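You operate a simulated robot arm through the tools that you are given. There is no shell and no other tool.

You run a simulated robot arm. Do the job below in one go: nothing can be reset, and whatever is moved stays where it is left.

## Task
Drop the blended packs into the mixer drawer and lay both on top of the guard.
Fine: the main drive is locked; pull the hopper slide, push it back, open the drawer; it ends shut. Where these are worked on the way, their far stop is far enough and under half their travel is too little: hopper slide, mixer drawer.
Where things are to end (x, y in the base frame): fibre pack within 70 mm of [510, 610]; fibre pack within 70 mm of [420, 610].

Only the result counts: the job must be done as asked and must still hold three seconds after the hand-in. Knocking over, shifting, dropping, spilling or breaking anything else fails it.

## Robot
A 7-joint arm with a two-finger parallel gripper, fixed in place. Base frame: the origin is on the floor under the middle of its stand, x ahead of it, y to its left, z up. Readings come in mm, degrees, newtons and seconds.
With the tool pointing down near the work surface it reaches from about 380 to 880 mm from the base axis. Its first joint turns from -143.0 to 143.0 degrees. Payload 3 kg.
Tool frame: the origin (TCP) lies between the finger pads and is the grasp point; the fingertips stand 30 mm ahead of it; z points along the fingers, y is the line along which they close. Largest opening 94 mm; finger width 28, thickness 10; the body of the gripper, 50 by 96 mm, starts 55 mm behind the TCP.
Orientation is that of the tool frame in the base frame, as [roll, pitch, yaw] about the fixed x, y, z axes, in that order (R = Rz(yaw) Ry(pitch) Rx(roll)). With the fingers straight down and closing along the base's y, the tool's x points along the base's -x, its y along +y and its z along -z.

## Interface
- The arm moves only by the tool jog_arm. Its argument "moves" is a list of rows, each a list of 7 numbers: the finger opening in mm, from 0 to 94, then the shift along the tool's x, y, z in mm, then the turn, a rotation vector about the tool's x, y, z in degrees. In form: [[grip, tx, ty, tz, ax, ay, az], ...]. A call has 1 to 20 rows; each row is the pose to reach, as a shift and turn from the pose commanded when the call began, along the tool's axes at that moment. A row lasts 0.2 s, in which the tool goes at most 50 mm and 8.6 degrees; a call with a longer step from one row to the next is refused whole, and so is a gripper value outside its range. Where a pose cannot be reached the arm comes as near as it can. A force on the tool above 70 N (or 10 N above the force at the start of the call, whichever is more), or a blocked arm, ends the call early, and 0.2 s more pass. The fingers move at their own pace (about 72 mm/s each) and stop on an object; they squeeze with about 30 N. The grip force told is the motor's: it shows also when the fingers shut on nothing. Time passes only in rows, and 0.2 s behind the last, so rows that repeat a pose let the fingers close. It gives the time, the measured TCP pose, the force on the tool (base axes), the opening and the grip force at its end, in the units of the frame above (readings bear some noise), with the torque about the TCP (base axes, N m) and any sound that the robot's microphone picked up, and new pictures: "pictures" is both (left out), scene, wrist or none.
- Cameras (640 x 400 px; columns grow to the right, rows downward): "scene" is fixed at [41.1, 497.1, 1491.6]; the picture's right is [0.32, -0.95, 0.00], its down [-0.76, -0.26, -0.60] and it looks along [0.57, 0.19, -0.80] (base axes); focal length 248 px, centre (320, 200). "wrist" rides on the gripper at [76, 14, -102] in the tool frame; the picture's right is [-0.18, 0.98, 0.00], its down [-0.75, -0.14, -0.64] and it looks along [-0.63, -0.12, 0.77] (tool axes); focal length 243 px, centre (320, 200). There is no depth. A picture from a camera that has moved, and an enlarged one, comes with that camera's place and axes in the base frame and with its lens. The place of the scene camera against the robot may be out by one fixed shift of up to 18 mm in any direction.
- zoom(camera, box): a new picture of the part [left, top, right, bottom] of that camera's present view, enlarged. The clock stands still meanwhile.
- job_done(): hands the job in; it is judged then, once.

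Nothing tells you positions but the pictures and the camera data. Unless the task says otherwise, let go and move clear before handing in.

The tools are called after "Call:" by a JSON object that holds its "api" and its "payload". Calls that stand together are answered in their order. jog_arm: Moves the arm, as the interface text tells. Its arguments: {"type":"object","properties":{"moves":{"type":"array"},"pictures":{"type":"string","enum":["both","scene","wrist","none"]}},"required":["moves"]} The other tools are called the same way: zoom (camera, box) takes an enlarged picture of a part of a camera's view; job_done () hands the job in.

At the start:

```text
time: 0.0
ee_pos: [484.5, 433.6, 1208.6]
tool_rot: [-180.0, 0.0, -179.9]
contact_force: [-0.7, -0.3, 0.2]
ft_torque: [-0.01, 0.0, 0.01]
opening: 94.1
gripper_force: 0.0
```

scene: 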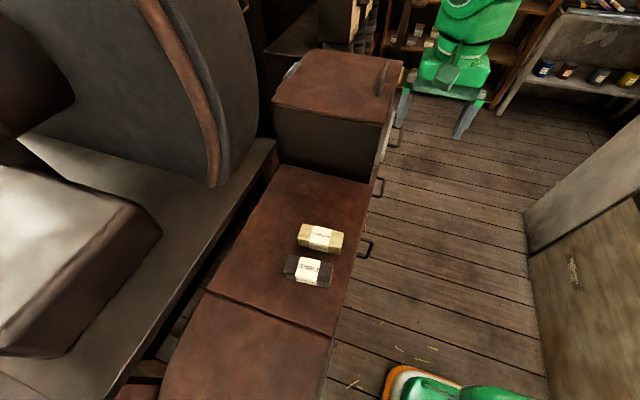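
wrist: 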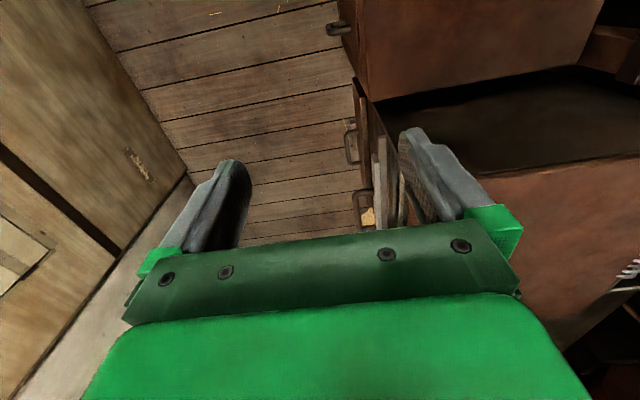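

I see two packs (one light, one dark) lying on a brown guard top, with a tall box beyond and several handles on the right side of the cabinet. I will look closer before moving.

Call:
{"api": "zoom", "payload": {"camera": "scene", "box": [260, 40, 420, 140]}}

Call:
{"api": "zoom", "payload": {"camera": "scene", "box": [240, 160, 400, 260]}}

Call:
{"api": "zoom", "payload": {"camera": "scene", "box": [240, 200, 400, 300]}}

Call:
{"api": "zoom", "payload": {"camera": "wrist", "box": [300, 0, 460, 240]}}

```text
4.00 times, centred on (340, 90) of scene
camera zoom: at [41.1, 497.1, 1491.6], right [0.32, -0.95, 0.0], down [-0.76, -0.26, -0.6], along [0.57, 0.19, -0.8], focal length 992 px, centre (240, 640)
```

zoom: 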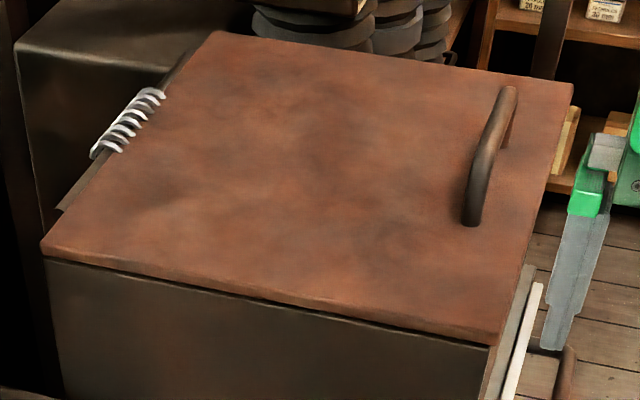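

```text
4.00 times, centred on (320, 210) of scene
camera zoom: at [41.1, 497.1, 1491.6], right [0.32, -0.95, 0.0], down [-0.76, -0.26, -0.6], along [0.57, 0.19, -0.8], focal length 992 px, centre (320, 160)
```

zoom: 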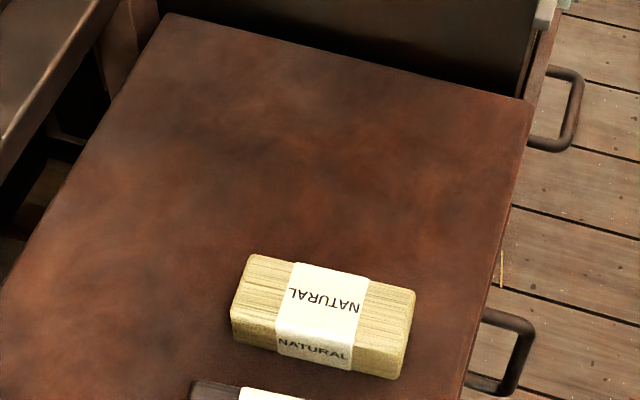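

```text
4.00 times, centred on (320, 250) of scene
camera zoom: at [41.1, 497.1, 1491.6], right [0.32, -0.95, 0.0], down [-0.76, -0.26, -0.6], along [0.57, 0.19, -0.8], focal length 992 px, centre (320, 0)
```

zoom: 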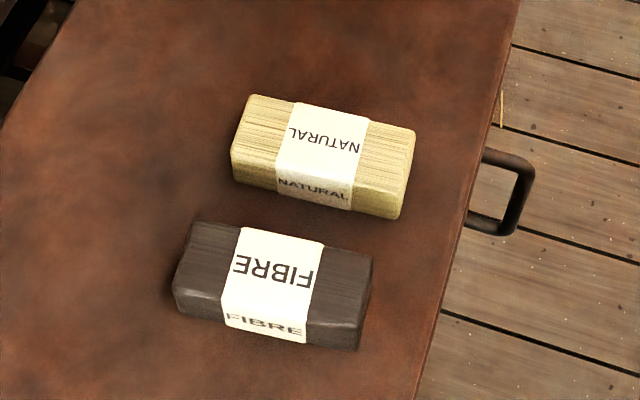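

```text
1.67 times, centred on (380, 120) of wrist
camera zoom: at [408.0, 447.3, 1311.5], right [0.18, 0.98, 0.0], down [0.75, -0.14, 0.64], along [0.63, -0.12, -0.77], focal length 404 px, centre (220, 333)
```

zoom: 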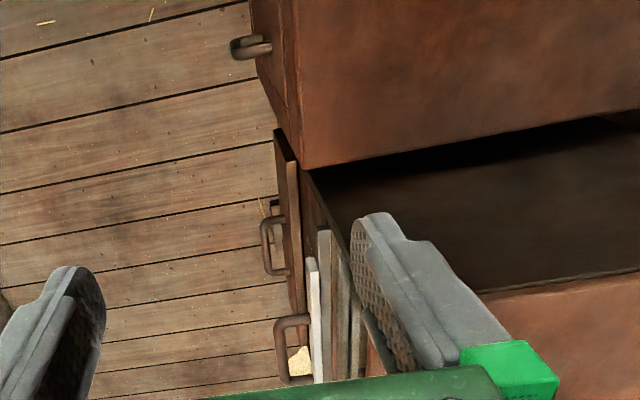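

I take the machine to stand to the robot's left. There is a low guard block carrying the two packs, a tall hopper block behind it, and handles on the front face at y≈470. I'll swing the wrist camera round to view that front face.

Call:
{"api": "jog_arm", "payload": {"moves": [[94, -8, -20, 0, 0, 0, -7.5], [94, -16, -40, 0, 0, 0, -15], [94, -24, -60, 0, 0, 0, -22.5], [94, -32, -80, 0, 0, 0, -30], [94, -40, -100, 0, 0, 0, -37.5], [94, -48, -120, 0, 0, 0, -45], [94, -56, -140, 0, 0, 0, -52.5], [94, -64, -160, 0, 0, 0, -60], [94, -72, -180, 0, 0, 0, -67.5], [94, -80, -200, 0, 0, 0, -75], [94, -88, -220, 0, 0, 0, -82.5], [94, -96, -240, 0, 0, 0, -90]]}}

```text
time: 2.6
ee_pos: [578.9, 194.3, 1208.3]
tool_rot: [-179.9, 0.0, -89.9]
contact_force: [0.1, -0.1, 0.6]
ft_torque: [-0.02, 0.02, -0.03]
opening: 93.9
gripper_force: 0.1
camera wrist: at [565.8, 117.2, 1311.0], right [-0.98, 0.18, 0.0], down [0.14, 0.75, 0.64], along [0.12, 0.63, -0.77], focal length 243 px, centre (320, 200)
```

scene: 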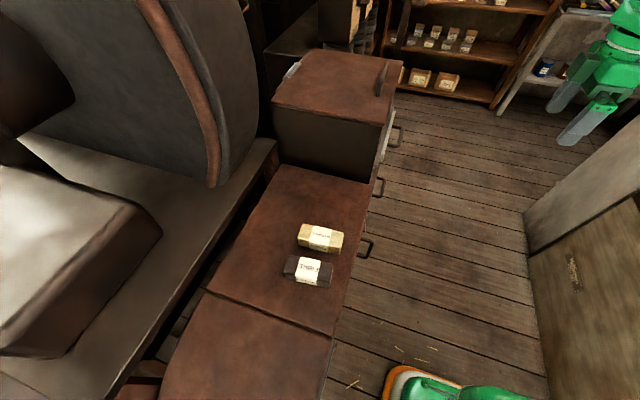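
wrist: 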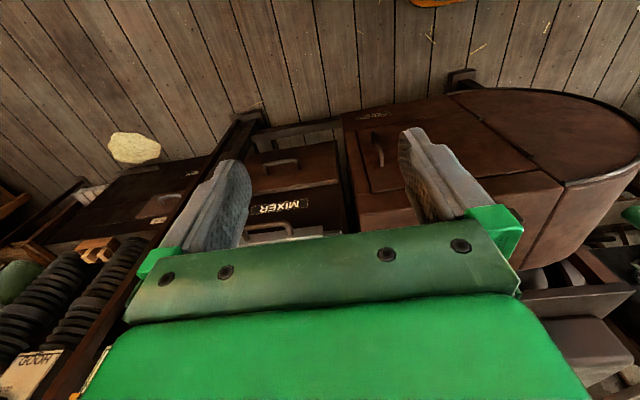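

The front face now shows upside-down, with a "MIXER" label near the middle. I'll zoom in to read the labels and handles.

Call:
{"api": "zoom", "payload": {"camera": "wrist", "box": [220, 100, 420, 240]}}

Call:
{"api": "zoom", "payload": {"camera": "wrist", "box": [0, 100, 240, 250]}}

Call:
{"api": "zoom", "payload": {"camera": "wrist", "box": [330, 60, 640, 260]}}

```text
2.86 times, centred on (320, 170) of wrist
camera zoom: at [565.8, 117.2, 1311.0], right [-0.98, 0.18, 0.0], down [0.14, 0.75, 0.64], along [0.12, 0.63, -0.77], focal length 693 px, centre (320, 286)
```

zoom: 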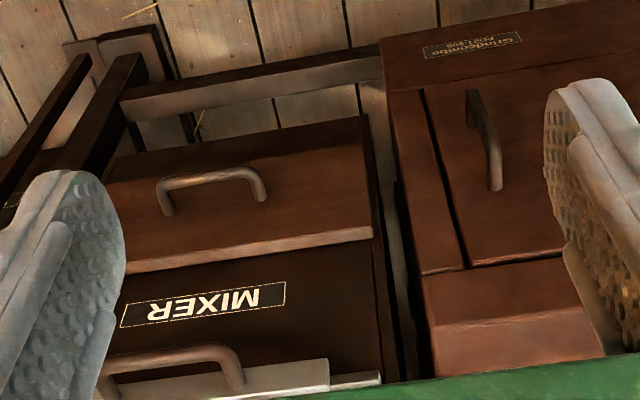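

```text
2.67 times, centred on (120, 175) of wrist
camera zoom: at [565.8, 117.2, 1311.0], right [-0.98, 0.18, 0.0], down [0.14, 0.75, 0.64], along [0.12, 0.63, -0.77], focal length 647 px, centre (853, 267)
```

zoom: 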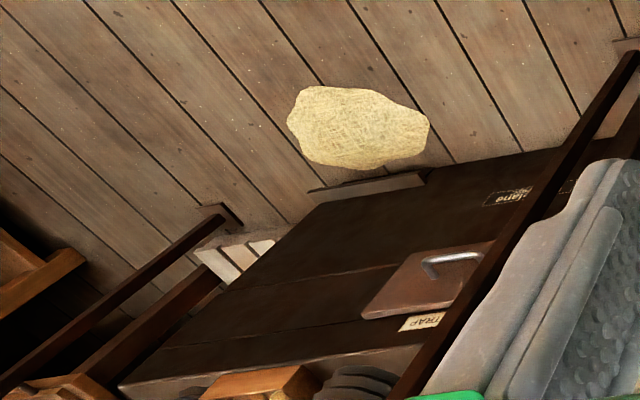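

```text
2.00 times, centred on (485, 160) of wrist
camera zoom: at [565.8, 117.2, 1311.0], right [-0.98, 0.18, 0.0], down [0.14, 0.75, 0.64], along [0.12, 0.63, -0.77], focal length 485 px, centre (-10, 280)
```

zoom: 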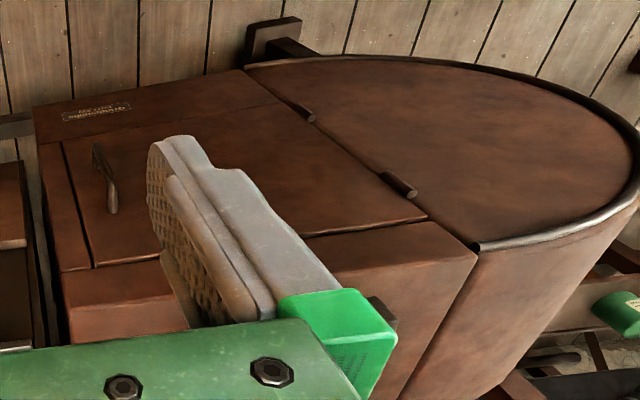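

The front face has a "MIXER" label with one handle above it on a grey slide plate and one below it on a drawer front. I'll tilt the wrist camera toward the front for a squarer look.

Call:
{"api": "jog_arm", "payload": {"moves": [[94, 6, -10, 12, 0, -5, 0], [94, 12, -20, 24, 0, -10, 0], [94, 18, -30, 36, 0, -15, 0], [94, 24, -40, 48, 0, -20, 0], [94, 30, -50, 60, 0, -25, 0], [94, 36, -60, 72, 0, -30, 0], [94, 42, -70, 84, 0, -35, 0], [94, 48, -80, 96, 0, -40, 0]]}}

```text
time: 4.4
ee_pos: [660.7, 146.5, 1112.5]
tool_rot: [179.9, 39.9, -89.9]
contact_force: [-0.6, -1.1, -0.4]
ft_torque: [0.0, 0.01, 0.06]
opening: 94.3
gripper_force: 0.0
camera wrist: at [646.7, 21.0, 1142.4], right [-0.98, 0.14, 0.12], down [0.14, 0.16, 0.98], along [0.12, 0.98, -0.18], focal length 243 px, centre (320, 200)
```

scene: 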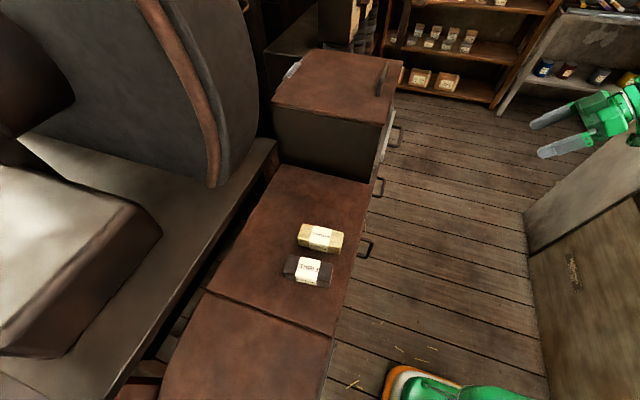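
wrist: 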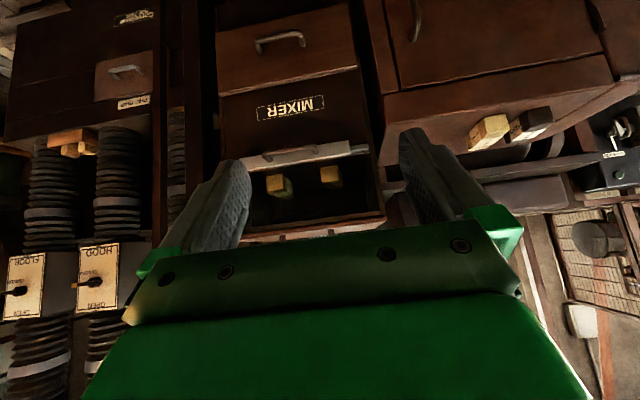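

The hopper has an open or windowed front with two packs standing on the slide. There are also control boxes around the machine, so I'll zoom in on each.

Call:
{"api": "zoom", "payload": {"camera": "wrist", "box": [200, 0, 400, 240]}}

Call:
{"api": "zoom", "payload": {"camera": "wrist", "box": [0, 130, 170, 340]}}

Call:
{"api": "zoom", "payload": {"camera": "wrist", "box": [440, 80, 640, 260]}}

Call:
{"api": "zoom", "payload": {"camera": "wrist", "box": [560, 100, 640, 200]}}

```text
1.67 times, centred on (300, 120) of wrist
camera zoom: at [646.7, 21.0, 1142.4], right [-0.98, 0.14, 0.12], down [0.14, 0.16, 0.98], along [0.12, 0.98, -0.18], focal length 404 px, centre (353, 333)
```

zoom: 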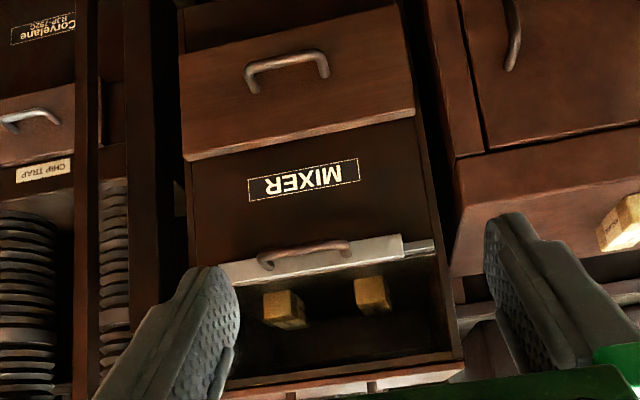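

```text
1.90 times, centred on (85, 235) of wrist
camera zoom: at [646.7, 21.0, 1142.4], right [-0.98, 0.14, 0.12], down [0.14, 0.16, 0.98], along [0.12, 0.98, -0.18], focal length 462 px, centre (768, 133)
```

zoom: 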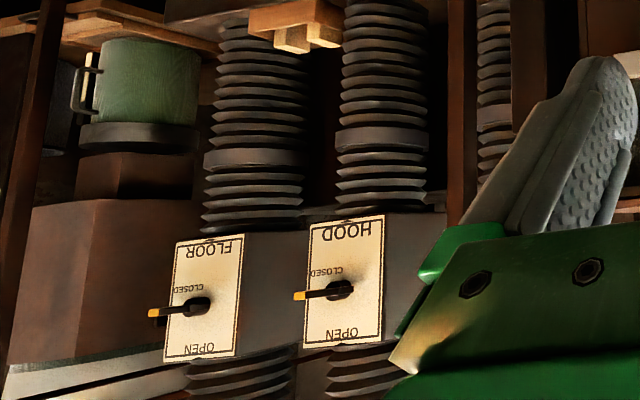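

```text
2.22 times, centred on (540, 170) of wrist
camera zoom: at [646.7, 21.0, 1142.4], right [-0.98, 0.14, 0.12], down [0.14, 0.16, 0.98], along [0.12, 0.98, -0.18], focal length 539 px, centre (-169, 267)
```

zoom: 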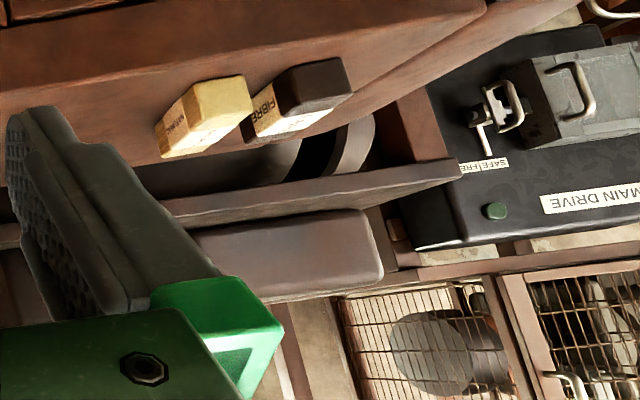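

```text
4.00 times, centred on (600, 150) of wrist
camera zoom: at [646.7, 21.0, 1142.4], right [-0.98, 0.14, 0.12], down [0.14, 0.16, 0.98], along [0.12, 0.98, -0.18], focal length 970 px, centre (-800, 400)
```

zoom: 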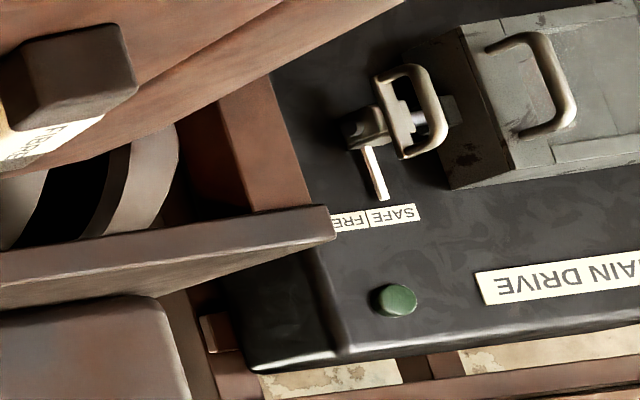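

The hopper window shows two packs on the slide, and the MAIN DRIVE panel has a SAFE/FREE pointer and a green lamp. I'll look at that panel squarely to confirm it is locked.

Call:
{"api": "jog_arm", "payload": {"moves": [[94, -12.3, 33, 1.5, -2.4, 0, -2.8], [94, -24.7, 66, 3, -4.8, 0, -5.7], [94, -37, 99, 4.4, -7.1, 0, -8.5], [94, -49.4, 132, 5.9, -9.5, 0, -11.3], [94, -61.7, 165, 7.4, -11.9, 0, -14.2], [94, -74, 198, 8.9, -14.3, 0, -17], [94, -86.4, 231, 10.4, -16.7, 0, -19.8], [94, -98.7, 264, 11.8, -19, 0, -22.6], [94, -111, 297, 13.3, -21.4, 0, -25.5], [94, -123.4, 331, 14.8, -23.8, 0, -28.3]], "pictures": "wrist"}}

```text
time: 6.6
ee_pos: [332.1, 249.2, 1182.2]
tool_rot: [-180.0, 39.9, -53.0]
contact_force: [0.4, -0.5, 0.2]
ft_torque: [0.01, 0.01, 0.01]
opening: 94.3
gripper_force: 0.1
camera wrist: at [393.9, 140.5, 1211.4], right [-0.87, -0.48, 0.12], down [0.01, 0.22, 0.98], along [-0.49, 0.85, -0.18], focal length 243 px, centre (320, 200)
```

wrist: 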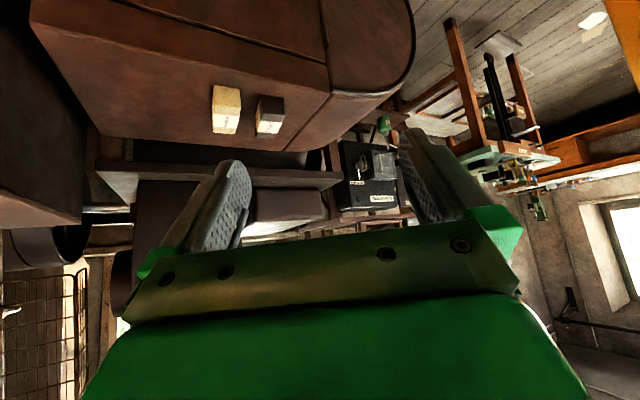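

Call:
{"api": "zoom", "payload": {"camera": "wrist", "box": [330, 120, 410, 220]}}

Call:
{"api": "zoom", "payload": {"camera": "wrist", "box": [180, 60, 320, 160]}}

```text
4.00 times, centred on (370, 170) of wrist
camera zoom: at [393.9, 140.5, 1211.4], right [-0.87, -0.48, 0.12], down [0.01, 0.22, 0.98], along [-0.49, 0.85, -0.18], focal length 970 px, centre (120, 320)
```

zoom: 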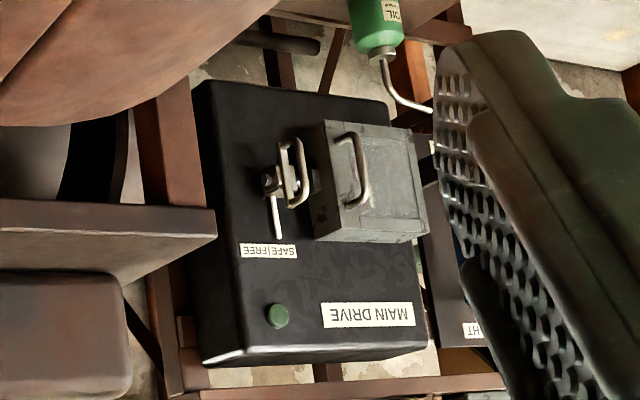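

```text
4.00 times, centred on (250, 110) of wrist
camera zoom: at [393.9, 140.5, 1211.4], right [-0.87, -0.48, 0.12], down [0.01, 0.22, 0.98], along [-0.49, 0.85, -0.18], focal length 970 px, centre (600, 560)
```

zoom: 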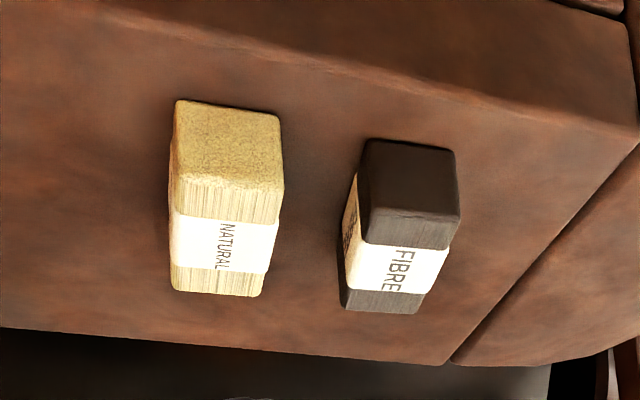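

Call:
{"api": "zoom", "payload": {"camera": "wrist", "box": [354, 150, 386, 206]}}

```text
7.14 times, centred on (370, 178) of wrist
camera zoom: at [393.9, 140.5, 1211.4], right [-0.87, -0.48, 0.12], down [0.01, 0.22, 0.98], along [-0.49, 0.85, -0.18], focal length 1733 px, centre (-37, 357)
```

zoom: 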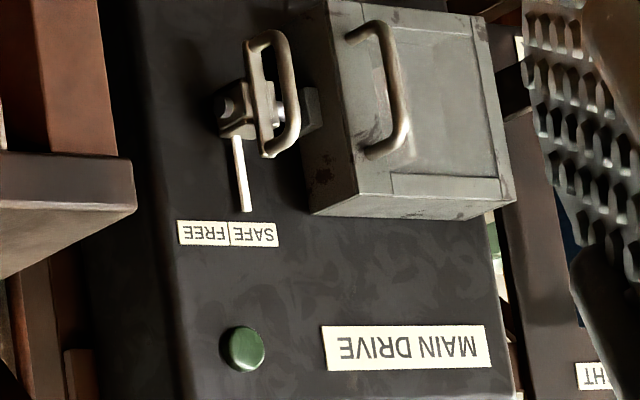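

The drive pointer stands at SAFE with the lock fitted, so that condition holds. The guard top comes out near z≈924, and the packs already there sit at x≈325 and 240, so both target spots are free. Next I'll return to the front face to measure the slide and drawer handles.

Call:
{"api": "jog_arm", "payload": {"moves": [[94, 27.5, -23.4, -14, 2.4, 0, 2.8], [94, 55, -46.8, -28, 4.8, 0, 5.7], [94, 82.5, -70.2, -42, 7.1, 0, 8.5], [94, 110, -93.6, -56, 9.5, 0, 11.3], [94, 137.5, -117, -70, 11.9, 0, 14.2], [94, 165, -140.4, -84, 14.3, 0, 17], [94, 192.5, -163.8, -98, 16.7, 0, 19.8], [94, 220, -187.2, -112, 19, 0, 22.6], [94, 247.5, -210.6, -126, 21.4, 0, 25.5], [94, 275.2, -234.4, -139.6, 23.8, 0, 28.3]], "pictures": "wrist"}}

```text
time: 8.8
ee_pos: [697.3, 148.1, 1108.0]
tool_rot: [179.8, 39.9, -90.0]
contact_force: [0.1, 0.4, 0.4]
ft_torque: [-0.02, -0.05, -0.01]
opening: 94.1
gripper_force: 0.1
camera wrist: at [683.5, 24.4, 1137.6], right [-0.98, 0.14, 0.12], down [0.14, 0.16, 0.98], along [0.12, 0.98, -0.18], focal length 243 px, centre (320, 200)
```

wrist: 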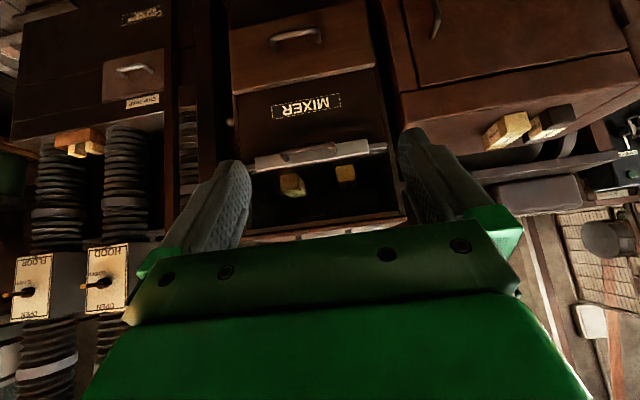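

Call:
{"api": "zoom", "payload": {"camera": "wrist", "box": [230, 120, 410, 240]}}

Call:
{"api": "zoom", "payload": {"camera": "wrist", "box": [220, 10, 400, 130]}}

Call:
{"api": "zoom", "payload": {"camera": "scene", "box": [350, 90, 430, 200]}}

```text
3.33 times, centred on (320, 180) of wrist
camera zoom: at [683.5, 24.4, 1137.6], right [-0.98, 0.14, 0.12], down [0.14, 0.16, 0.98], along [0.12, 0.98, -0.18], focal length 809 px, centre (320, 267)
```

zoom: 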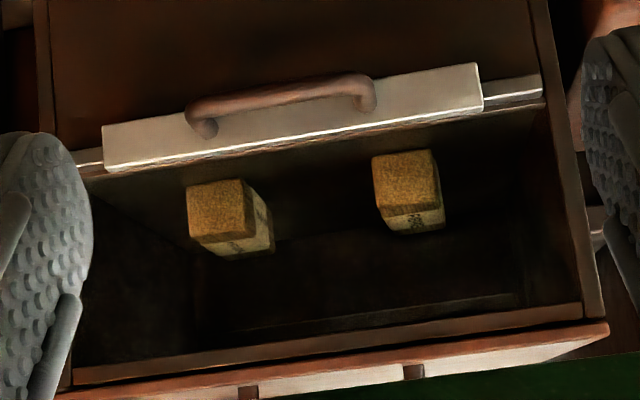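

```text
3.33 times, centred on (310, 70) of wrist
camera zoom: at [683.5, 24.4, 1137.6], right [-0.98, 0.14, 0.12], down [0.14, 0.16, 0.98], along [0.12, 0.98, -0.18], focal length 809 px, centre (353, 633)
```

zoom: 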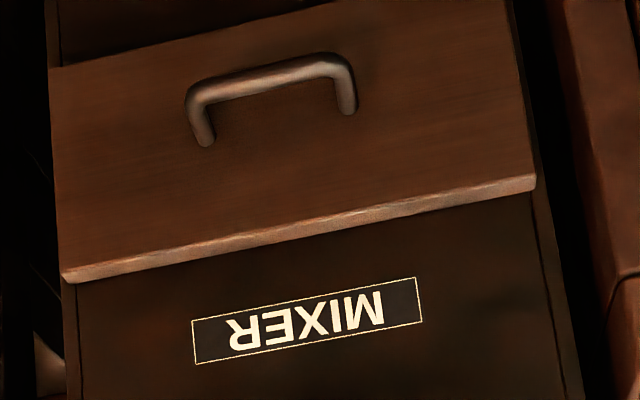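

```text
3.64 times, centred on (390, 145) of scene
camera zoom: at [41.1, 497.1, 1491.6], right [0.32, -0.95, 0.0], down [-0.76, -0.26, -0.6], along [0.57, 0.19, -0.8], focal length 902 px, centre (66, 400)
```

zoom: 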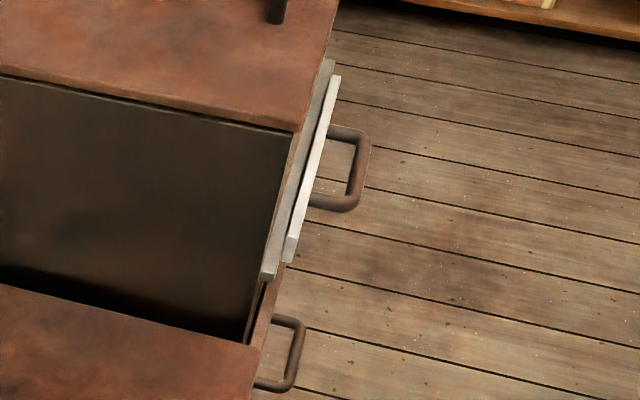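

I place the slide handle bar at x 696–796, y≈456, z≈955 and the drawer handle at x 696–800, y≈469, z≈686. Next I level the tool to point along +y in front of the slide handle, then roll it so the fingers close vertically.

Call:
{"api": "jog_arm", "payload": {"moves": [[94, -3, -4.7, 30, 0, -7.14, 0], [94, -6, -9.4, 60, 0, -14.3, 0], [94, -9, -14.1, 90, 0, -21.4, 0], [94, -12, -18.9, 120, 0, -28.6, 0], [94, -15, -23.6, 150, 0, -35.7, 0], [94, -18, -28.3, 180, 0, -42.9, 0], [94, -21.3, -33, 211, 0, -50, 0]], "pictures": "both"}}

```text
time: 10.4
ee_pos: [729.7, 306.1, 961.7]
tool_rot: [-165.7, 89.9, -75.7]
contact_force: [0.6, -0.9, 0.3]
ft_torque: [-0.01, -0.01, -0.01]
opening: 93.9
gripper_force: 0.0
camera wrist: at [715.4, 201.7, 885.6], right [-0.98, 0.0, 0.18], down [0.14, -0.64, 0.75], along [0.12, 0.77, 0.63], focal length 243 px, centre (320, 200)
```

scene: 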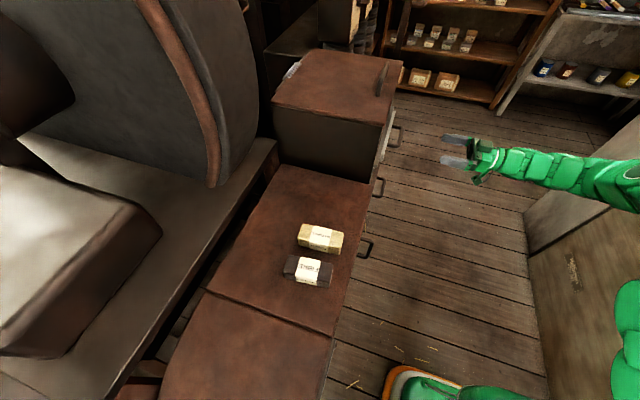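
wrist: 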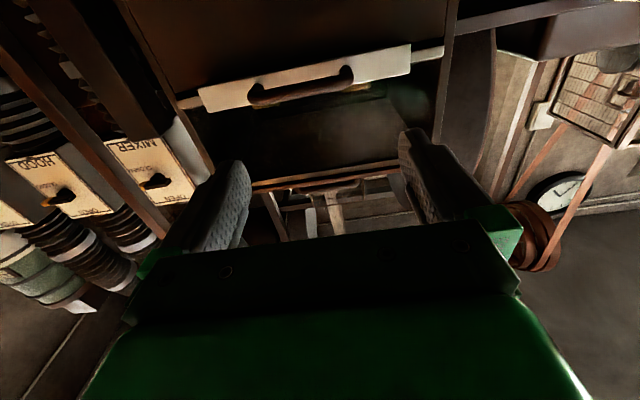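

The tool is level and pointing at the slide handle. Now I roll it 90° so the fingers close vertically.

Call:
{"api": "jog_arm", "payload": {"moves": [[94, 0, 0, 0, 0, 0, 8.2], [94, 0, 0, 0, 0, 0, 16.4], [94, 0, 0, 0, 0, 0, 24.6], [94, 0, 0, 0, 0, 0, 32.8], [94, 0, 0, 0, 0, 0, 41], [94, 0, 0, 0, 0, 0, 49.2], [94, 0, 0, 0, 0, 0, 57.4], [94, 0, 0, 0, 0, 0, 65.6], [94, 0, 0, 0, 0, 0, 73.8], [94, 0, 0, 0, 0, 0, 82], [94, 0, 0, 0, 0, 0, 90]]}}

```text
time: 12.8
ee_pos: [730.6, 301.8, 962.6]
tool_rot: [90.0, -0.2, 180.0]
contact_force: [0.4, 1.0, 0.0]
ft_torque: [0.03, -0.03, 0.0]
opening: 94.0
gripper_force: 0.2
camera wrist: at [653.9, 199.6, 977.0], right [0.19, 0.0, 0.98], down [0.75, -0.64, -0.14], along [0.63, 0.77, -0.12], focal length 243 px, centre (320, 200)
```

scene: 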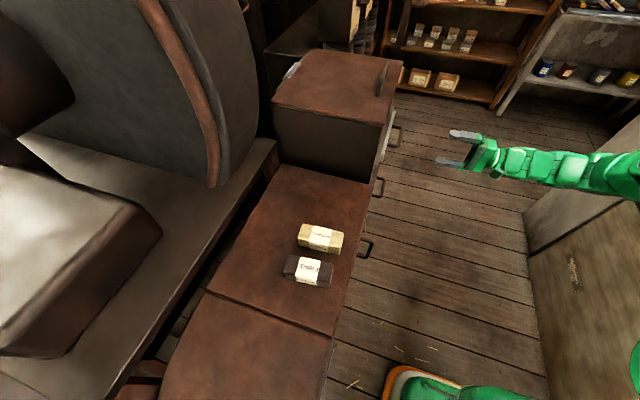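
wrist: 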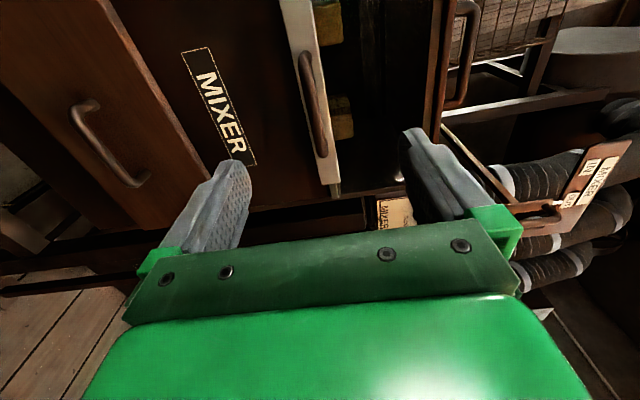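

The bar is between the fingers at roughly z≈954 and within the finger span. I'll advance straight in toward it with a smaller opening.

Call:
{"api": "jog_arm", "payload": {"moves": [[60, 0, -4, 24, 0, 0, 0], [54, 0, -8, 48, 0, 0, 0], [54, 0, -8, 72, 0, 0, 0], [54, 0, -8, 96, 0, 0, 0], [54, 0, -8, 120, 0, 0, 0]], "pictures": "wrist"}}

```text
time: 14.0
ee_pos: [731.0, 421.0, 955.0]
tool_rot: [90.1, 0.0, 179.9]
contact_force: [-0.4, -0.1, -0.1]
ft_torque: [0.01, 0.0, -0.01]
opening: 53.9
gripper_force: 0.1
camera wrist: at [654.4, 317.6, 968.8], right [0.18, 0.0, 0.98], down [0.75, -0.64, -0.14], along [0.63, 0.77, -0.12], focal length 243 px, centre (320, 200)
```

wrist: 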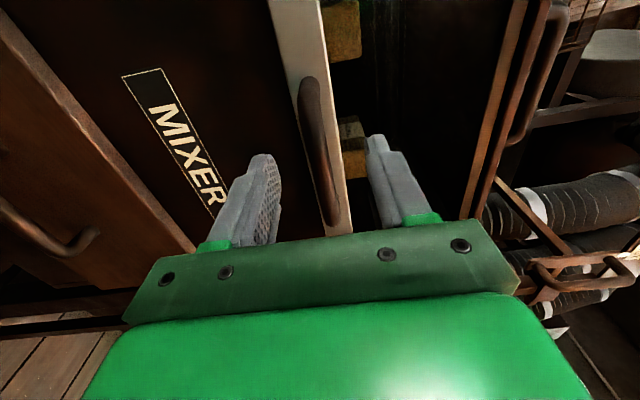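

Call:
{"api": "zoom", "payload": {"camera": "wrist", "box": [220, 60, 420, 250]}}

```text
2.11 times, centred on (320, 155) of wrist
camera zoom: at [654.4, 317.6, 968.8], right [0.18, 0.0, 0.98], down [0.75, -0.64, -0.14], along [0.63, 0.77, -0.12], focal length 511 px, centre (320, 295)
```

zoom: 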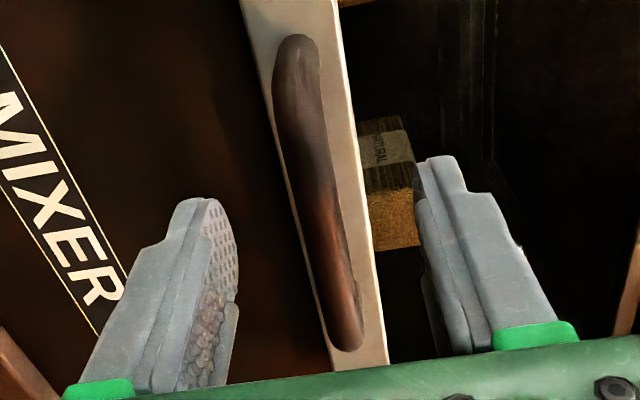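

The bar sits midway between the fingers. I'll move in 25 mm more and close on it.

Call:
{"api": "jog_arm", "payload": {"moves": [[54, 0, 0, 8, 0, 0, 0], [54, 0, 0, 16, 0, 0, 0], [54, 0, 0, 25, 0, 0, 0], [54, 0, 0, 25, 0, 0, 0], [0, 0, 0, 25, 0, 0, 0], [0, 0, 0, 25, 0, 0, 0], [0, 0, 0, 25, 0, 0, 0], [0, 0, 0, 25, 0, 0, 0]], "pictures": "both"}}

```text
time: 15.8
ee_pos: [730.8, 446.9, 953.0]
tool_rot: [90.2, -0.1, -180.0]
contact_force: [-2.2, -0.2, -29.7]
ft_torque: [-0.44, -0.15, -1.15]
opening: 13.6
gripper_force: 45.1
camera wrist: at [654.7, 343.6, 967.8], right [0.19, 0.0, 0.98], down [0.75, -0.64, -0.14], along [0.63, 0.77, -0.12], focal length 243 px, centre (320, 200)
```

scene: 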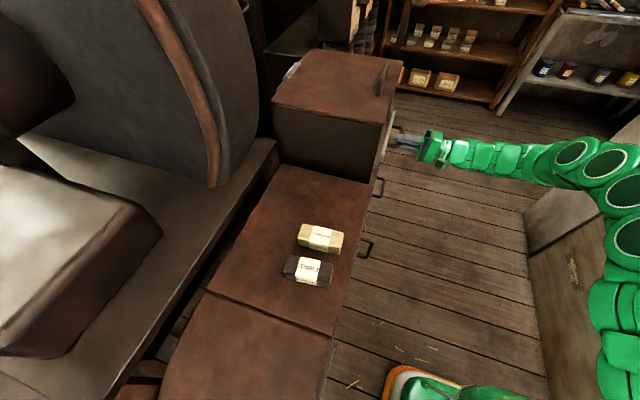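
wrist: 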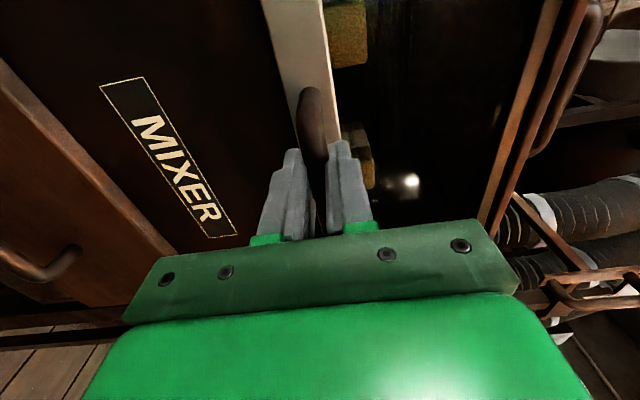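

I have the slide bar gripped at 13.6 mm. There is some vertical load, so I lower about 3 mm to relieve it, then start pulling out along −y.

Call:
{"api": "jog_arm", "payload": {"moves": [[0, 0, -3, 0, 0, 0, 0], [0, 0, -3, -6, 0, 0, 0], [0, 0, -3, -14, 0, 0, 0], [0, 0, -3, -24, 0, 0, 0], [0, 0, -3, -36, 0, 0, 0], [0, 0, -3, -48, 0, 0, 0], [0, 0, -3, -60, 0, 0, 0]], "pictures": "both"}}

```text
time: 17.4
ee_pos: [730.9, 387.0, 953.5]
tool_rot: [89.9, 0.0, 180.0]
contact_force: [22.4, 0.8, 4.1]
ft_torque: [0.07, 0.15, 0.64]
opening: 13.6
gripper_force: 44.5
camera wrist: at [654.4, 283.6, 967.0], right [0.18, 0.0, 0.98], down [0.75, -0.64, -0.14], along [0.63, 0.77, -0.12], focal length 243 px, centre (320, 200)
```

scene: 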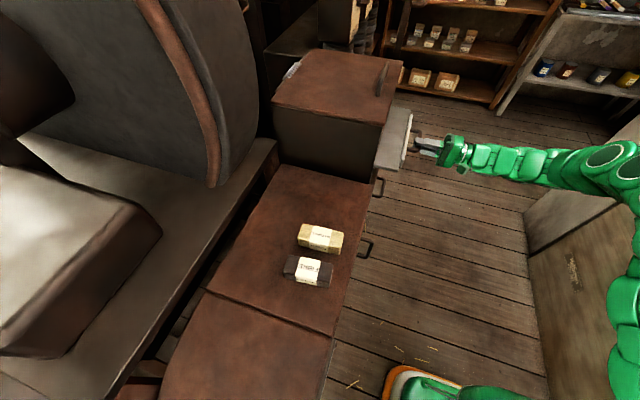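
wrist: 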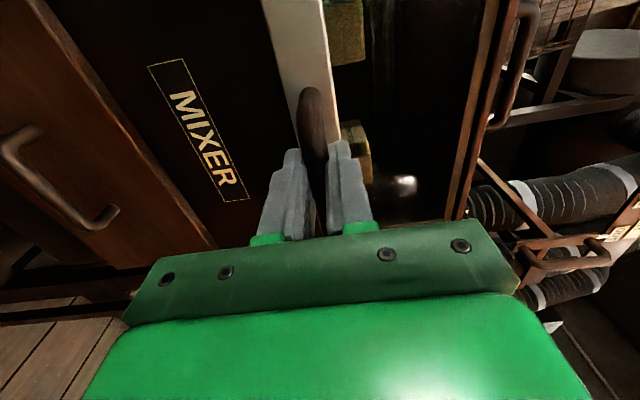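

The slide is moving with me. I'll ease off the sideways load a little and keep pulling to the stop.

Call:
{"api": "jog_arm", "payload": {"moves": [[0, -2, 0, -10, 0, 0, 0], [0, -3, 0, -22, 0, 0, 0], [0, -3, 0, -34, 0, 0, 0], [0, -3, 0, -46, 0, 0, 0], [0, -3, 0, -58, 0, 0, 0], [0, -3, 0, -70, 0, 0, 0], [0, -3, 0, -82, 0, 0, 0], [0, -3, 0, -94, 0, 0, 0]], "pictures": "both"}}

```text
time: 19.2
ee_pos: [733.1, 293.3, 953.2]
tool_rot: [89.9, 0.1, -180.0]
contact_force: [-27.5, 1.3, 30.5]
ft_torque: [0.43, 0.07, 0.48]
opening: 13.3
gripper_force: 45.4
camera wrist: at [656.5, 190.2, 966.9], right [0.18, 0.0, 0.98], down [0.75, -0.64, -0.14], along [0.63, 0.77, -0.12], focal length 243 px, centre (320, 200)
```

scene: 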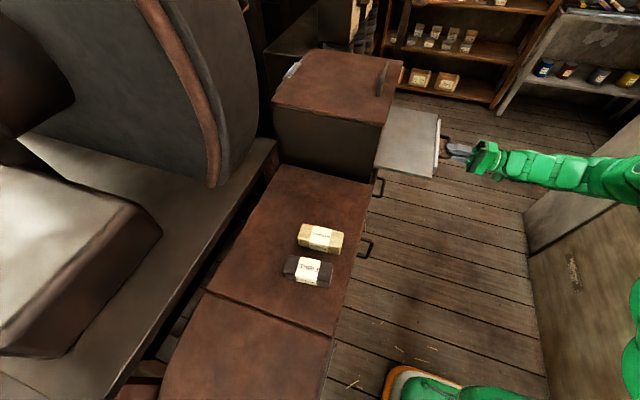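
wrist: 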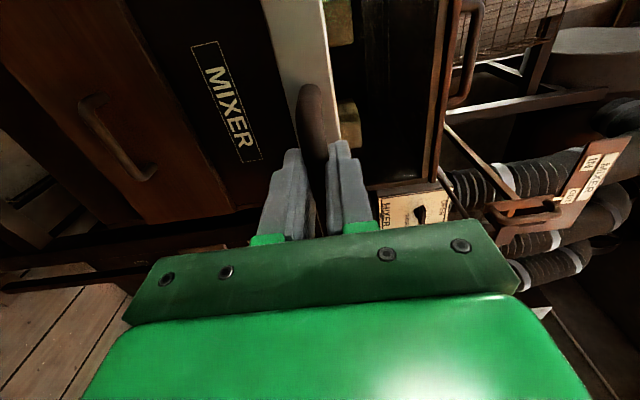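

The slide is about 154 mm out and both packs are still up in the hopper. I'll keep pulling with small load corrections.

Call:
{"api": "jog_arm", "payload": {"moves": [[0, 1.5, 2, -8, 0, 0, 0], [0, 1.5, 2, -18, 0, 0, 0], [0, 1.5, 2, -28, 0, 0, 0], [0, 1.5, 2, -38, 0, 0, 0], [0, 1.5, 2, -48, 0, 0, 0], [0, 1.5, 2, -58, 0, 0, 0], [0, 1.5, 2, -68, 0, 0, 0], [0, 1.5, 2, -78, 0, 0, 0]], "pictures": "both"}}

```text
time: 21.0
ee_pos: [733.6, 215.7, 952.5]
tool_rot: [90.1, -0.1, -180.0]
contact_force: [10.4, 0.6, -25.6]
ft_torque: [-0.25, -0.14, -0.7]
opening: 13.7
gripper_force: 44.4
camera wrist: at [656.4, 112.9, 967.6], right [0.19, 0.0, 0.98], down [0.75, -0.64, -0.14], along [0.63, 0.77, -0.12], focal length 243 px, centre (320, 200)
```

scene: 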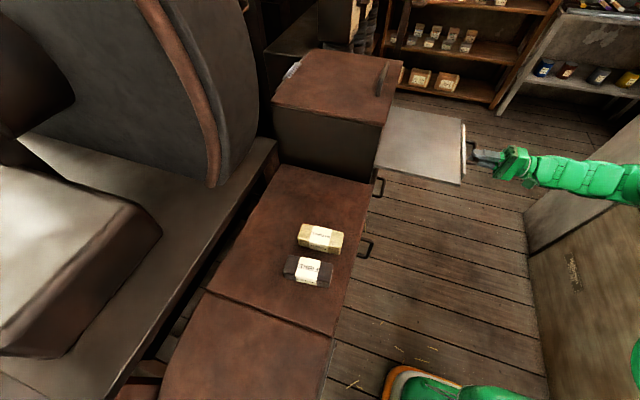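
wrist: 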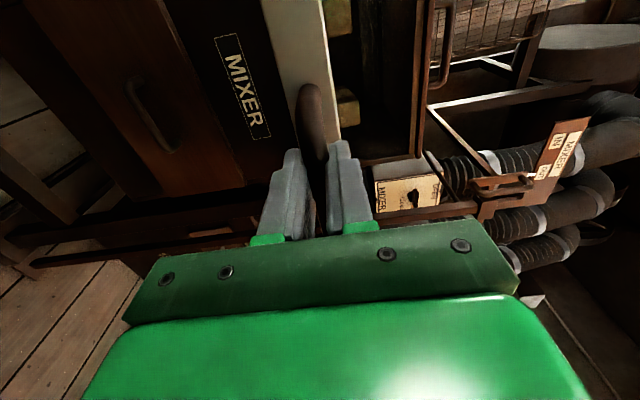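

Now 231 mm out, still free of the stop and with the packs not yet dropped. I continue pulling.

Call:
{"api": "jog_arm", "payload": {"moves": [[0, 0, -1.5, -8, 0, 0, 0], [0, 0, -1.5, -18, 0, 0, 0], [0, 0, -1.5, -28, 0, 0, 0], [0, 0, -1.5, -38, 0, 0, 0], [0, 0, -1.5, -48, 0, 0, 0], [0, 0, -1.5, -58, 0, 0, 0], [0, 0, -1.5, -68, 0, 0, 0], [0, 0, -1.5, -78, 0, 0, 0]], "pictures": "both"}}

```text
time: 22.8
ee_pos: [733.0, 135.8, 951.1]
tool_rot: [90.2, 0.0, 179.9]
contact_force: [-0.2, 0.0, 0.5]
ft_torque: [-0.03, 0.01, -0.03]
opening: 0.0
gripper_force: 33.4
camera wrist: at [656.0, 32.6, 966.4], right [0.18, 0.0, 0.98], down [0.75, -0.64, -0.14], along [0.63, 0.77, -0.12], focal length 243 px, centre (320, 200)
```

scene: 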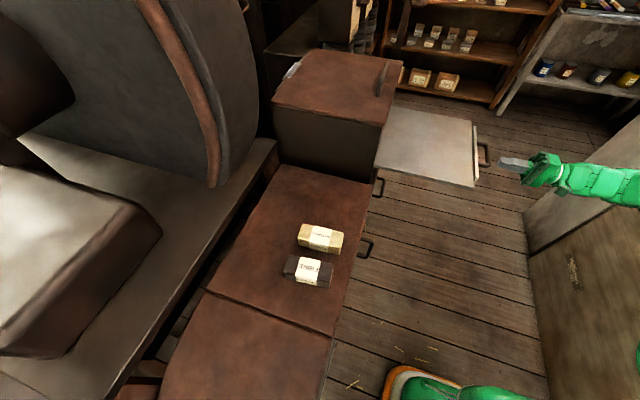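
wrist: 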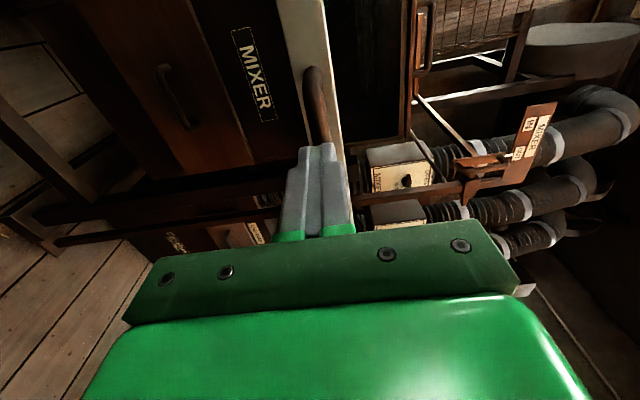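

The fingers slipped off as the slide met its end stop, and the slide stays out. I'll check whether the packs dropped.

Call:
{"api": "zoom", "payload": {"camera": "wrist", "box": [220, 0, 440, 160]}}

Call:
{"api": "zoom", "payload": {"camera": "scene", "box": [360, 90, 540, 210]}}

```text
2.50 times, centred on (330, 80) of wrist
camera zoom: at [656.0, 32.6, 966.4], right [0.18, 0.0, 0.98], down [0.75, -0.64, -0.14], along [0.63, 0.77, -0.12], focal length 606 px, centre (295, 500)
```

zoom: 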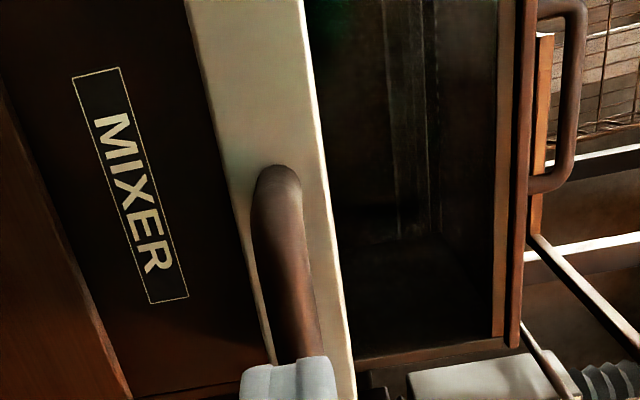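

```text
3.33 times, centred on (450, 150) of scene
camera zoom: at [41.1, 497.1, 1491.6], right [0.32, -0.95, 0.0], down [-0.76, -0.26, -0.6], along [0.57, 0.19, -0.8], focal length 827 px, centre (-113, 367)
```

zoom: 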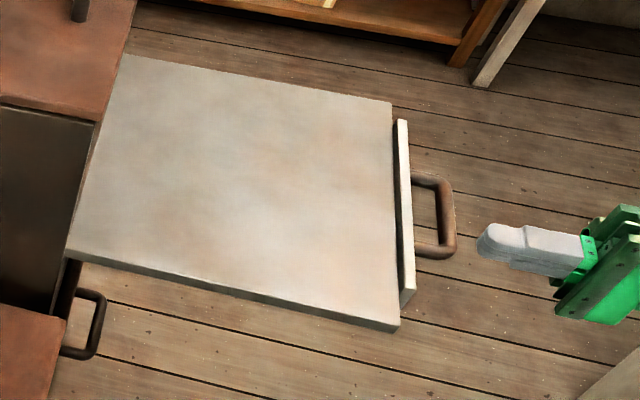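

Both packs have gone from the hopper and the slide plate is fully out, with its bar now near y≈183. I'll open, regrip the bar and push the slide back in.

Call:
{"api": "jog_arm", "payload": {"moves": [[54, 0, 0, 0, 0, 0, 0], [54, 0, 0, 0, 0, 0, 0], [54, 0, 0, 10, 0, 0, 0], [54, 0, 0, 20, 0, 0, 0], [54, 0, 0, 30, 0, 0, 0], [54, 0, 0, 38, 0, 0, 0]], "pictures": "both"}}

```text
time: 24.2
ee_pos: [730.8, 174.7, 952.2]
tool_rot: [90.0, -0.1, 179.9]
contact_force: [0.0, -0.1, -0.3]
ft_torque: [0.0, -0.04, 0.03]
opening: 54.0
gripper_force: 0.1
camera wrist: at [654.6, 71.7, 966.3], right [0.18, 0.0, 0.98], down [0.75, -0.64, -0.14], along [0.63, 0.77, -0.12], focal length 243 px, centre (320, 200)
```

scene: 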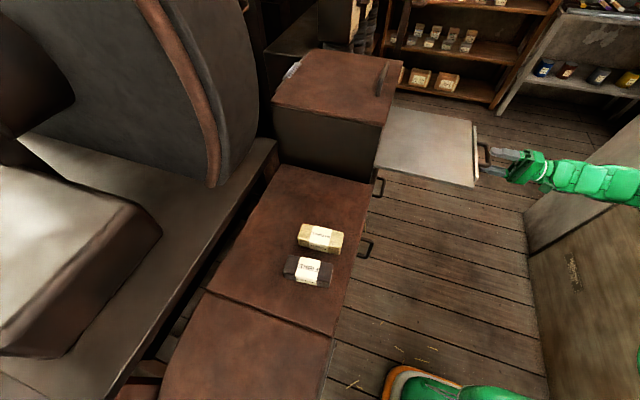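
wrist: 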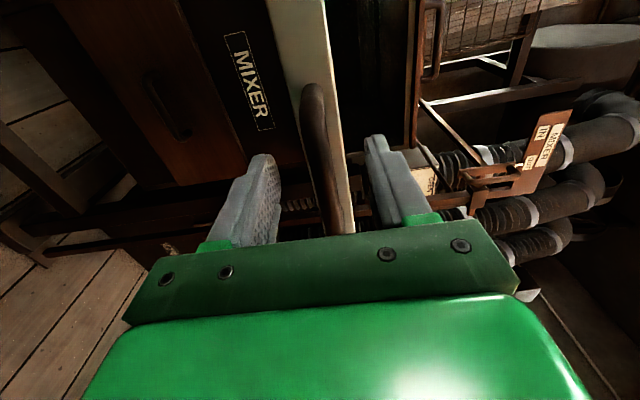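

The bar is between the fingers, about 20 mm ahead of the grasp point. I'll go 12 mm further, close, then push in.

Call:
{"api": "jog_arm", "payload": {"moves": [[54, 0, 0, 6, 0, 0, 0], [54, 0, 0, 12, 0, 0, 0], [54, 0, 0, 12, 0, 0, 0], [0, 0, 0, 12, 0, 0, 0], [0, 0, 0, 12, 0, 0, 0], [0, 0, 0, 12, 0, 0, 0], [0, 0, 0, 12, 0, 0, 0]], "pictures": "wrist"}}

```text
time: 25.8
ee_pos: [732.6, 187.3, 953.7]
tool_rot: [89.9, 0.0, 180.0]
contact_force: [2.9, -1.9, 13.1]
ft_torque: [0.08, 0.09, 0.35]
opening: 13.8
gripper_force: 45.0
camera wrist: at [655.6, 84.4, 967.1], right [0.18, 0.0, 0.98], down [0.75, -0.64, -0.14], along [0.63, 0.77, -0.12], focal length 243 px, centre (320, 200)
```

wrist: 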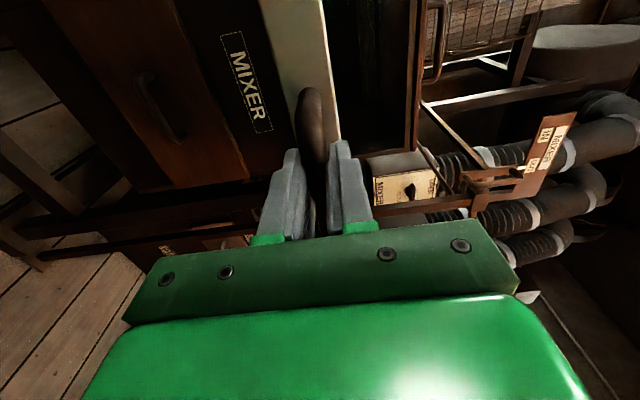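

Regripped. Now I push the slide all the way back in.

Call:
{"api": "jog_arm", "payload": {"moves": [[0, 0, 0, 10, 0, 0, 0], [0, 0, 0, 24, 0, 0, 0], [0, 0, 0, 38, 0, 0, 0], [0, 0, 0, 52, 0, 0, 0], [0, 0, 0, 66, 0, 0, 0], [0, 0, 0, 80, 0, 0, 0], [0, 0, 0, 94, 0, 0, 0], [0, 0, 0, 108, 0, 0, 0], [0, 0, 0, 122, 0, 0, 0], [0, 0, 0, 136, 0, 0, 0], [0, 0, 0, 150, 0, 0, 0], [0, 0, 0, 164, 0, 0, 0], [0, 0, 0, 178, 0, 0, 0], [0, 0, 0, 192, 0, 0, 0], [0, 0, 0, 206, 0, 0, 0], [0, 0, 0, 218, 0, 0, 0], [0, 0, 0, 230, 0, 0, 0], [0, 0, 0, 240, 0, 0, 0]], "pictures": "both"}}

```text
time: 29.6
ee_pos: [731.4, 426.8, 952.2]
tool_rot: [89.8, 0.0, 179.9]
contact_force: [13.9, -0.4, 29.0]
ft_torque: [0.27, 0.09, -0.56]
opening: 13.8
gripper_force: 45.1
camera wrist: at [655.4, 323.7, 967.0], right [0.18, 0.0, 0.98], down [0.75, -0.64, -0.14], along [0.63, 0.77, -0.12], focal length 243 px, centre (320, 200)
```

scene: 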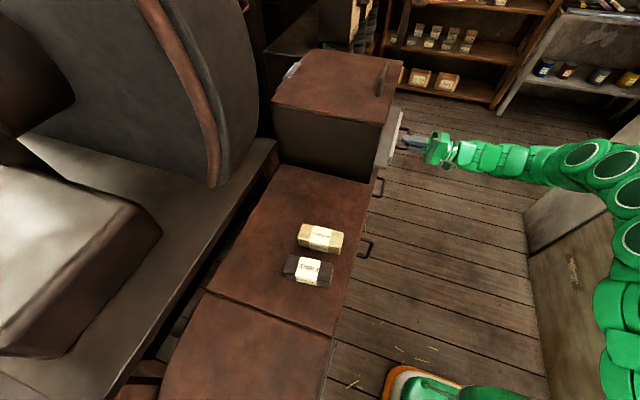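
wrist: 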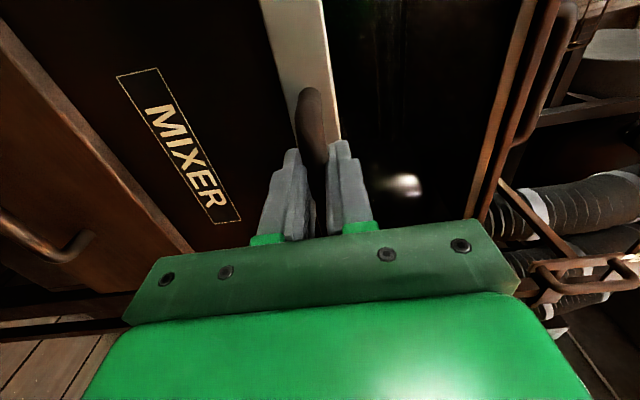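

About 20 mm remain, so I push in small steps until it seats.

Call:
{"api": "jog_arm", "payload": {"moves": [[0, 0, 1, 6, 0, 0, 0], [0, 0, 1, 12, 0, 0, 0], [0, 0, 1, 17, 0, 0, 0], [0, 0, 1, 21, 0, 0, 0], [0, 0, 1, 25, 0, 0, 0], [0, 0, 1, 29, 0, 0, 0]], "pictures": "both"}}

```text
time: 31.1
ee_pos: [731.4, 452.2, 953.4]
tool_rot: [90.0, -0.1, -180.0]
contact_force: [-14.9, -21.7, 13.7]
ft_torque: [0.15, -0.17, 0.53]
opening: 13.5
gripper_force: 44.5
stopped in row 6: the force on the tool passed its limit at 74 N (the readings are from after the stop); the commanded pose is now the measured one
camera wrist: at [655.5, 348.9, 967.3], right [0.19, 0.0, 0.98], down [0.75, -0.64, -0.14], along [0.63, 0.77, -0.12], focal length 243 px, centre (320, 200)
```

scene: 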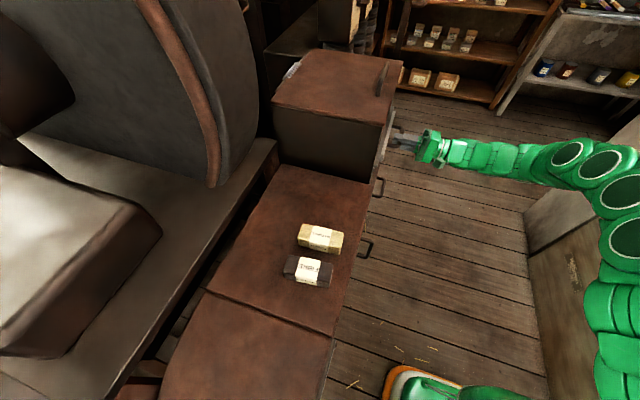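
wrist: 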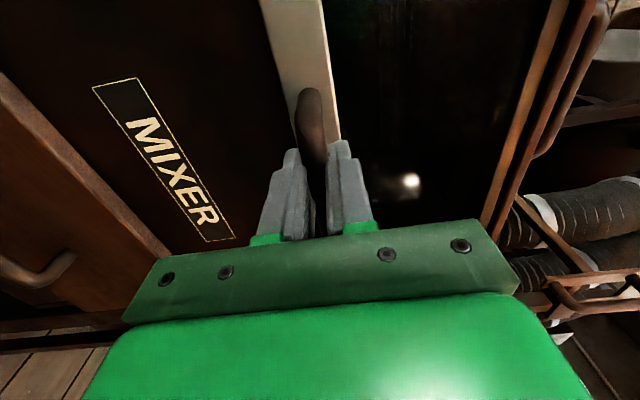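

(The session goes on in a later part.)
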